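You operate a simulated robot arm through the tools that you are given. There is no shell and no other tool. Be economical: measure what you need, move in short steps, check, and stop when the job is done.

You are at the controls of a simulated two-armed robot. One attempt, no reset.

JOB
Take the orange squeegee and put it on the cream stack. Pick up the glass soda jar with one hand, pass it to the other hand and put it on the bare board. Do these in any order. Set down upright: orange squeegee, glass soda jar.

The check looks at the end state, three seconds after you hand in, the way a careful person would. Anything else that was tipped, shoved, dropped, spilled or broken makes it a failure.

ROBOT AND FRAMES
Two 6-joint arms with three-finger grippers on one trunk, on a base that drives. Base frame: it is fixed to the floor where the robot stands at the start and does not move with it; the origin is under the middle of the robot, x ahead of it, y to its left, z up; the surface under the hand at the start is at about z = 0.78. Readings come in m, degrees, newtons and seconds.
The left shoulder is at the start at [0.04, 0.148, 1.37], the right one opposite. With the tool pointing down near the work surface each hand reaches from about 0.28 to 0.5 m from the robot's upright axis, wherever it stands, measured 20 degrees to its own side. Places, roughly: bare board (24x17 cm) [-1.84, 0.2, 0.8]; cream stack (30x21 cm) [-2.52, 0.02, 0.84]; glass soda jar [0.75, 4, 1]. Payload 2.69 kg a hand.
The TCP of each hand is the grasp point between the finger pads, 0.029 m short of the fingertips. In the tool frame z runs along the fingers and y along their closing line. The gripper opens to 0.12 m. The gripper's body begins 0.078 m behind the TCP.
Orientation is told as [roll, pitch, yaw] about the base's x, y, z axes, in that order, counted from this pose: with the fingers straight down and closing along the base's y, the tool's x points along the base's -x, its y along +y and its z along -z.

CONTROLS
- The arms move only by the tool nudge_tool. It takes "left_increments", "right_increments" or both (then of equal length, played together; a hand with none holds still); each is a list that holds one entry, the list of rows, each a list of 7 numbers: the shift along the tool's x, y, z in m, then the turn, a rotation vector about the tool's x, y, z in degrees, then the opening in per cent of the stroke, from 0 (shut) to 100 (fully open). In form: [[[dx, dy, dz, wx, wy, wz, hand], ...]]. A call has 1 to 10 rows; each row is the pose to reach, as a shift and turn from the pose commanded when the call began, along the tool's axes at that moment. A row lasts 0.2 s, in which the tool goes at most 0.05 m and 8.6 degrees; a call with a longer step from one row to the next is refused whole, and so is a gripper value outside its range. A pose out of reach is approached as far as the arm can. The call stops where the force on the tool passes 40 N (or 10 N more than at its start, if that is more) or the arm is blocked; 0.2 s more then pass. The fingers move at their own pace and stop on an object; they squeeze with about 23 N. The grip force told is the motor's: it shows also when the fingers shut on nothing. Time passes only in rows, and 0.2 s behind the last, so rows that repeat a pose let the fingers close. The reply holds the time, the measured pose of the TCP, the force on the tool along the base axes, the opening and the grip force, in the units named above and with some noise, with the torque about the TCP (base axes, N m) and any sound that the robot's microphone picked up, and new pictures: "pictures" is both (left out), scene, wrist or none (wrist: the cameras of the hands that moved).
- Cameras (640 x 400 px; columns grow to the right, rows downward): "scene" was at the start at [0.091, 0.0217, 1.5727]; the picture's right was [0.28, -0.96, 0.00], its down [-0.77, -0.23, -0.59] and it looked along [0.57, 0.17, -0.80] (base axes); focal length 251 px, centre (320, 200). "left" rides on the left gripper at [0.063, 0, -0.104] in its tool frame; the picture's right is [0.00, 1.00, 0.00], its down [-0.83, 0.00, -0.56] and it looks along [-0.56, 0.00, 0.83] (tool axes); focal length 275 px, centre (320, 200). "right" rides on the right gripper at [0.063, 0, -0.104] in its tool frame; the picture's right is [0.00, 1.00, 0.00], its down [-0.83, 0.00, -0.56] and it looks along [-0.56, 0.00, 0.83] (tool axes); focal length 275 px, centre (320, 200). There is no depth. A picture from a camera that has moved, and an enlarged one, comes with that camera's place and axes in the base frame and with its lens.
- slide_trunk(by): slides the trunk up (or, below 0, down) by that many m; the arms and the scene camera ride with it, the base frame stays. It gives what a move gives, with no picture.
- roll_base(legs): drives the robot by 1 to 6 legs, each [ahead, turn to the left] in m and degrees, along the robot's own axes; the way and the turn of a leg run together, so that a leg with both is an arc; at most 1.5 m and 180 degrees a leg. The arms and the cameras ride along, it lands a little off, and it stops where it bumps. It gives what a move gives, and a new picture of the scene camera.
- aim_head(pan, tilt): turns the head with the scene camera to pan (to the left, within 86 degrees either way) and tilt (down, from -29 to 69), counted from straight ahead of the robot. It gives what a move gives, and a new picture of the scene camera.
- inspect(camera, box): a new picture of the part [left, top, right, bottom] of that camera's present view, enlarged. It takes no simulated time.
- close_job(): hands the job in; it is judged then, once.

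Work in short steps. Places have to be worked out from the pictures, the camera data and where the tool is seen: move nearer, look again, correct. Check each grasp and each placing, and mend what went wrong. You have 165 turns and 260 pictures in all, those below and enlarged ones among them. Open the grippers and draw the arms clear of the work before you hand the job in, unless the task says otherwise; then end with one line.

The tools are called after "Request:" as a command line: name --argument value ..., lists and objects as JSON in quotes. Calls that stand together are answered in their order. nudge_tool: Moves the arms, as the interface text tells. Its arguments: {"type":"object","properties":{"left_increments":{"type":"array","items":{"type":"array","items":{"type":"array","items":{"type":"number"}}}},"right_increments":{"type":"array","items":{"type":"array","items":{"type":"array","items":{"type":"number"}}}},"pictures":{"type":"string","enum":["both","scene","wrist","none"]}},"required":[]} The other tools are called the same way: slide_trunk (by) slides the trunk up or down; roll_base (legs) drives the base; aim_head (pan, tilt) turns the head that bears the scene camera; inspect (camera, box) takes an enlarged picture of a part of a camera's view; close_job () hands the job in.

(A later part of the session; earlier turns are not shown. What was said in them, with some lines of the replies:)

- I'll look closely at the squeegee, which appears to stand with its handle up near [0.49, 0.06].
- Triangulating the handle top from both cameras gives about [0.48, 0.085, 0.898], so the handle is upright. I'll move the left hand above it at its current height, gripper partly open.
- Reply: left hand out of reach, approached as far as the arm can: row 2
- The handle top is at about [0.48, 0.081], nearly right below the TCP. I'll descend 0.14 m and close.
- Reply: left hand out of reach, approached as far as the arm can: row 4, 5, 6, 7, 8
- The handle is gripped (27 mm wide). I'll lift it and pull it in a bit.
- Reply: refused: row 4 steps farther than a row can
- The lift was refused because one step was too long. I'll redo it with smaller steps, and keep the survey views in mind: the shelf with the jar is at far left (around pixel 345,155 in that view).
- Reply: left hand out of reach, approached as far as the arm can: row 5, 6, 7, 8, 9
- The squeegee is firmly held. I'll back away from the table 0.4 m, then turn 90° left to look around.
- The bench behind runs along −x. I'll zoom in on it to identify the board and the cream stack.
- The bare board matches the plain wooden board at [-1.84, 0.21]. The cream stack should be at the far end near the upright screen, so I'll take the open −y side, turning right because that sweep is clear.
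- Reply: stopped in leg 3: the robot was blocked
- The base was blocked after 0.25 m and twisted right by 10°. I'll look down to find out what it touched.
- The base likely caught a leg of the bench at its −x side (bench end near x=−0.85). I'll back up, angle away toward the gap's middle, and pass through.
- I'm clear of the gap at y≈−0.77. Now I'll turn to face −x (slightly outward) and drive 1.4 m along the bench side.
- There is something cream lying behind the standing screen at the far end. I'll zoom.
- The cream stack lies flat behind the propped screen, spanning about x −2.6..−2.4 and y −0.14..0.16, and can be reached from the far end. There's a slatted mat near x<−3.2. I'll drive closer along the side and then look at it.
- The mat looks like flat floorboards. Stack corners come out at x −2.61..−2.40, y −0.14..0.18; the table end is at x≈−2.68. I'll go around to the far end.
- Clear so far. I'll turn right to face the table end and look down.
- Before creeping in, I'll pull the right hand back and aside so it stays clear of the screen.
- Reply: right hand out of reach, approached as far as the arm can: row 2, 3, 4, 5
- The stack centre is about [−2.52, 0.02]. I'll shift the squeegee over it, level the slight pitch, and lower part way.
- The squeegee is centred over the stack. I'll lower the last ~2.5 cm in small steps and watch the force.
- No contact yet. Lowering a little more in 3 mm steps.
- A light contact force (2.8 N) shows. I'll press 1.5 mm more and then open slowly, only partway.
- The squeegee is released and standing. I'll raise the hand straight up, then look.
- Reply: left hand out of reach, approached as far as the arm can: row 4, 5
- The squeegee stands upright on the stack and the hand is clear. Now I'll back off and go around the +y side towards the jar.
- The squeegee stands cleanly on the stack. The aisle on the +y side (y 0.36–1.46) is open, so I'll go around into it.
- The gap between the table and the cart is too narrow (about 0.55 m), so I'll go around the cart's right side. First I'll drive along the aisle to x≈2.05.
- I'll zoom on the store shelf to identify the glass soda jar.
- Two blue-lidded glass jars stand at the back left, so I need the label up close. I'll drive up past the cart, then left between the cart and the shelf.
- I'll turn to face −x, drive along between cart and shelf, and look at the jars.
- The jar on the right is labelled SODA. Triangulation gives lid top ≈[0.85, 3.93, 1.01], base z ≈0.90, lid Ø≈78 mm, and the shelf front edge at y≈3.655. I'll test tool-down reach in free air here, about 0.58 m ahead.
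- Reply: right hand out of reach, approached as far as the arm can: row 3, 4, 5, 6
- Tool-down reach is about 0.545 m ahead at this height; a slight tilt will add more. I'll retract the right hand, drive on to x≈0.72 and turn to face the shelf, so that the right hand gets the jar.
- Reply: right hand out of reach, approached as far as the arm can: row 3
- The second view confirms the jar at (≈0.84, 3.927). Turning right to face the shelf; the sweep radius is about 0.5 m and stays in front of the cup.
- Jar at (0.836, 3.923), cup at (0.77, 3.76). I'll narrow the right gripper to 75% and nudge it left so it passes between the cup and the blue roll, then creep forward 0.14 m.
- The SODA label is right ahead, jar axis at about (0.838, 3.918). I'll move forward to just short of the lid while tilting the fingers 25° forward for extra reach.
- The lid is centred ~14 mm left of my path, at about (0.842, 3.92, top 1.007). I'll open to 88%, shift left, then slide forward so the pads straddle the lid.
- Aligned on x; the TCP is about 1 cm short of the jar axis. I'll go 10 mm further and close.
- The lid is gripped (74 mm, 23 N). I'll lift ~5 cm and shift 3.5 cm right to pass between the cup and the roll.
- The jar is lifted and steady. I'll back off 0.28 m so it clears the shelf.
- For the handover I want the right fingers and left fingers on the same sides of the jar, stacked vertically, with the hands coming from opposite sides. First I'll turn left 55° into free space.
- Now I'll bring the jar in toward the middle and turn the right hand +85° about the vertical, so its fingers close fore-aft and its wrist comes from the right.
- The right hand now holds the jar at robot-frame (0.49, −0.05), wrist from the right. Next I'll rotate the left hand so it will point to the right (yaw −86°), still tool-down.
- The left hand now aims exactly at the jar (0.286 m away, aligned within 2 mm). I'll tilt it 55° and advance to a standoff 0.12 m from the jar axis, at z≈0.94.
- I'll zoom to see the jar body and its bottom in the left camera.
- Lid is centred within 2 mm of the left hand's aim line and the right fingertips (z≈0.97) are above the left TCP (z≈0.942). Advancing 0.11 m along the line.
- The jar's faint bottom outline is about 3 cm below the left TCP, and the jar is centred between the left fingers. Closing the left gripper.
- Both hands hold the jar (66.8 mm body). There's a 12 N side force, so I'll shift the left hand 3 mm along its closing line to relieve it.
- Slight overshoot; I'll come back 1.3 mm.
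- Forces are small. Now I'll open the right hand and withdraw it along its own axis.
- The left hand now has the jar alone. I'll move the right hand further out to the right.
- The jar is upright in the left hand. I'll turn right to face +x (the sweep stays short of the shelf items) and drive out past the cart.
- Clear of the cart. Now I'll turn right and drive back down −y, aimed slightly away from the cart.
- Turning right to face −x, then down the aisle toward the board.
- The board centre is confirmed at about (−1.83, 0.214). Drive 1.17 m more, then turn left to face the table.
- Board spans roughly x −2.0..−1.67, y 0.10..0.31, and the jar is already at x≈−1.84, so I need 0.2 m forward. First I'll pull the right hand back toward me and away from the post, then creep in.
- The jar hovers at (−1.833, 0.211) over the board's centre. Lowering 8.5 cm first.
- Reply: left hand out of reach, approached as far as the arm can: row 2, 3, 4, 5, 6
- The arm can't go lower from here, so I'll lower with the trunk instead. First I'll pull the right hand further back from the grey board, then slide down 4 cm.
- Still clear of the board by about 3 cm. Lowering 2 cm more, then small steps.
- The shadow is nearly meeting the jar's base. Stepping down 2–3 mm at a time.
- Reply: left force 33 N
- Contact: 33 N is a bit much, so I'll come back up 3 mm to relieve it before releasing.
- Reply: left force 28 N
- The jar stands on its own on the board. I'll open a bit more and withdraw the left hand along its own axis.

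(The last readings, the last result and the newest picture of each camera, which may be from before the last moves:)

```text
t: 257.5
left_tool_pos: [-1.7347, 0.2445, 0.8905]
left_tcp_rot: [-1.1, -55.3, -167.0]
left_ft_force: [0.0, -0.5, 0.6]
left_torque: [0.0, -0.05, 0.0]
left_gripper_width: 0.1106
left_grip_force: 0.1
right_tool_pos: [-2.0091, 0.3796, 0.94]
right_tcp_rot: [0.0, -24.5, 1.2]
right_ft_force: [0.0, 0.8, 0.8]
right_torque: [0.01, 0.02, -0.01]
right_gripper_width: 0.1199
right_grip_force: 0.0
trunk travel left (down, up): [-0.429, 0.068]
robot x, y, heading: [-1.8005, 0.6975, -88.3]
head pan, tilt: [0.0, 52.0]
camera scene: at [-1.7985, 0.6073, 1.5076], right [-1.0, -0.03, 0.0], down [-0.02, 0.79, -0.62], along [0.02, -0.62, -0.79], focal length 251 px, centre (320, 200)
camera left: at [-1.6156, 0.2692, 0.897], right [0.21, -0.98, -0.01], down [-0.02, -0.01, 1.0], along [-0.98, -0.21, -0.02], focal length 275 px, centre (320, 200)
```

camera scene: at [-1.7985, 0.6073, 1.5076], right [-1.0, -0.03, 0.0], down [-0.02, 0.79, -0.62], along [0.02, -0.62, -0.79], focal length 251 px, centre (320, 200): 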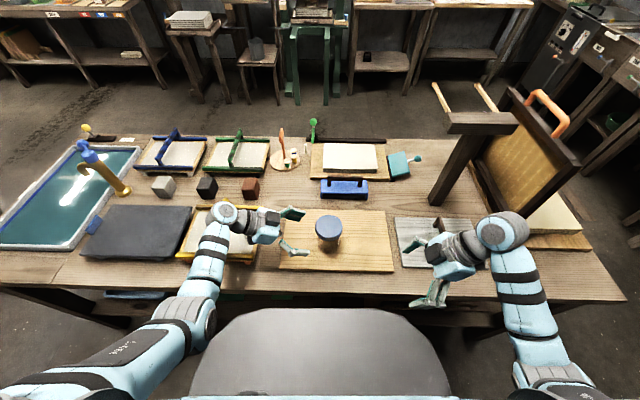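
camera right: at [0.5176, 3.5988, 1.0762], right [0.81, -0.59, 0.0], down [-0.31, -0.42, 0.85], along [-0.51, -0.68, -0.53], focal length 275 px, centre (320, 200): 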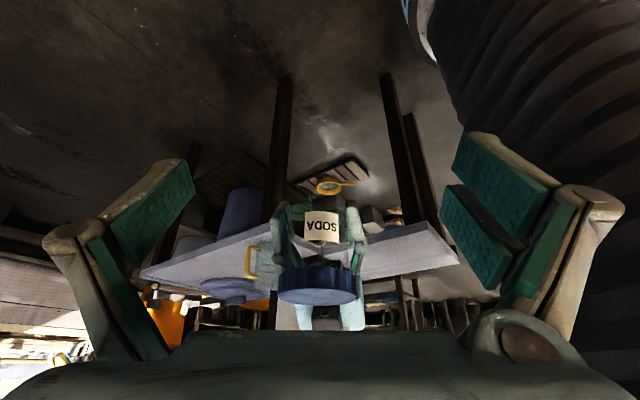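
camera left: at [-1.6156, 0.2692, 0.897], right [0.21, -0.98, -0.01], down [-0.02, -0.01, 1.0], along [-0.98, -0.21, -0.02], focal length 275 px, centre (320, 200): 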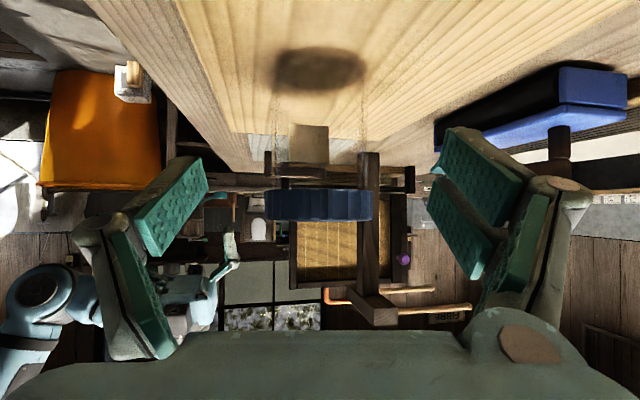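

The jar stands upright near the board's centre. I'll raise the trunk and back away from the table, then do a final check.

Request:
slide_trunk --by 0.06

Request:
roll_base --legs '[[-0.25, 0]]'

Request:
inspect --camera "scene" --box '[280, 130, 440, 230]'

Request:
aim_head --pan -40 --tilt 40

```text
t: 258.5
left_tool_pos: [-1.7353, 0.2435, 0.9493]
left_tcp_rot: [-1.1, -55.2, -167.1]
left_ft_force: [-0.4, -0.1, 1.2]
left_torque: [0.0, 0.02, 0.02]
left_gripper_width: 0.1107
left_grip_force: 0.0
right_tool_pos: [-2.0096, 0.379, 0.9996]
right_tcp_rot: [0.0, -24.4, 1.2]
right_ft_force: [-0.1, 1.5, 0.4]
right_torque: [0.0, -0.06, 0.01]
right_gripper_width: 0.1202
right_grip_force: 0.1
trunk travel left (down, up): [-0.489, 0.008]
robot x, y, heading: [-1.8051, 0.6999, -88.5]
head pan, tilt: [0.0, 52.0]
```

```text
t: 260.3
left_tool_pos: [-1.7419, 0.4908, 0.9474]
left_tcp_rot: [-1.5, -55.1, -166.7]
left_ft_force: [0.0, 0.1, -0.4]
left_torque: [0.03, 0.03, -0.03]
left_gripper_width: 0.1103
left_grip_force: 0.0
right_tool_pos: [-2.0165, 0.6259, 0.9985]
right_tcp_rot: [0.2, -24.6, 1.0]
right_ft_force: [-0.7, 0.1, 0.1]
right_torque: [0.02, 0.0, 0.04]
right_gripper_width: 0.1199
right_grip_force: 0.0
trunk travel left (down, up): [-0.489, 0.008]
robot x, y, heading: [-1.8065, 0.949, -88.2]
head pan, tilt: [0.0, 52.0]
camera scene: at [-1.8062, 0.852, 1.5668], right [-1.0, -0.03, 0.0], down [-0.02, 0.79, -0.61], along [0.02, -0.61, -0.79], focal length 251 px, centre (320, 200)
```

scene: 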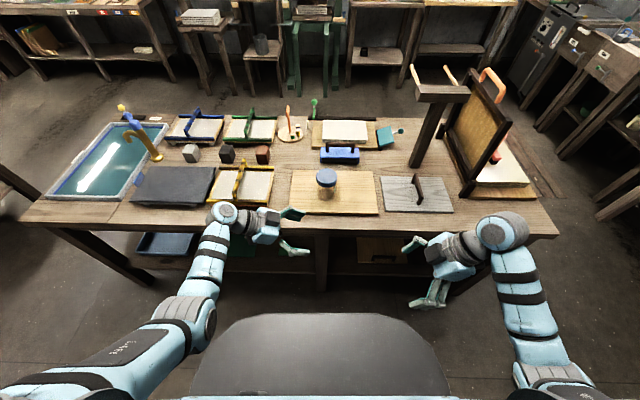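

```text
4.00 times, centred on (360, 180) of scene
camera zoom: at [-1.8062, 0.852, 1.5668], right [-1.0, -0.03, 0.0], down [-0.02, 0.79, -0.61], along [0.02, -0.61, -0.79], focal length 1002 px, centre (160, 280)
```

zoom: 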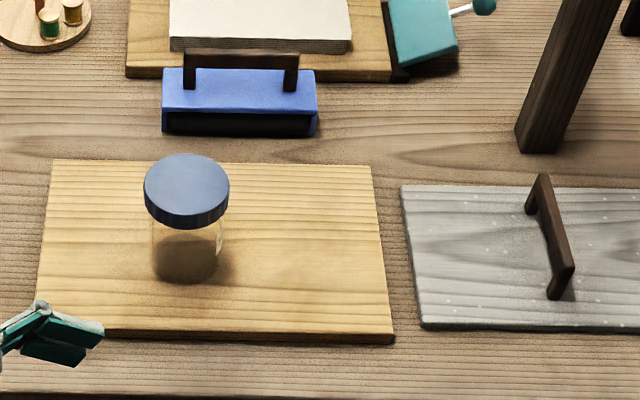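

```text
t: 261.4
left_tool_pos: [-1.7424, 0.4924, 0.949]
left_tcp_rot: [-1.0, -55.1, -167.0]
left_ft_force: [-0.5, -0.1, 0.4]
left_torque: [-0.02, -0.04, -0.01]
left_gripper_width: 0.1102
left_grip_force: 0.1
right_tool_pos: [-2.0173, 0.6286, 0.9993]
right_tcp_rot: [0.0, -24.5, 1.2]
right_ft_force: [0.1, 0.1, 0.4]
right_torque: [0.02, 0.0, -0.01]
right_gripper_width: 0.1201
right_grip_force: 0.1
trunk travel left (down, up): [-0.489, 0.008]
robot x, y, heading: [-1.8104, 0.9494, -88.5]
head pan, tilt: [-40.0, 40.0]
camera scene: at [-1.8611, 0.8652, 1.584], right [-0.78, 0.62, 0.0], down [0.4, 0.5, -0.77], along [-0.48, -0.6, -0.64], focal length 251 px, centre (320, 200)
```

scene: 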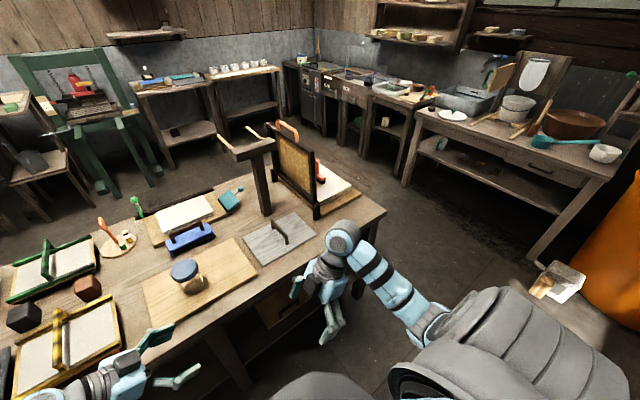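

The jar stands upright on the bare board, the squeegee stands on the cream stack, and both grippers are open and clear. Handing in.

Request:
close_job

```text
The job is handed in.
```

The job is handed in. The orange squeegee stands upright on the cream stack, and the glass soda jar, passed from the right hand to the left, stands upright on the bare board.
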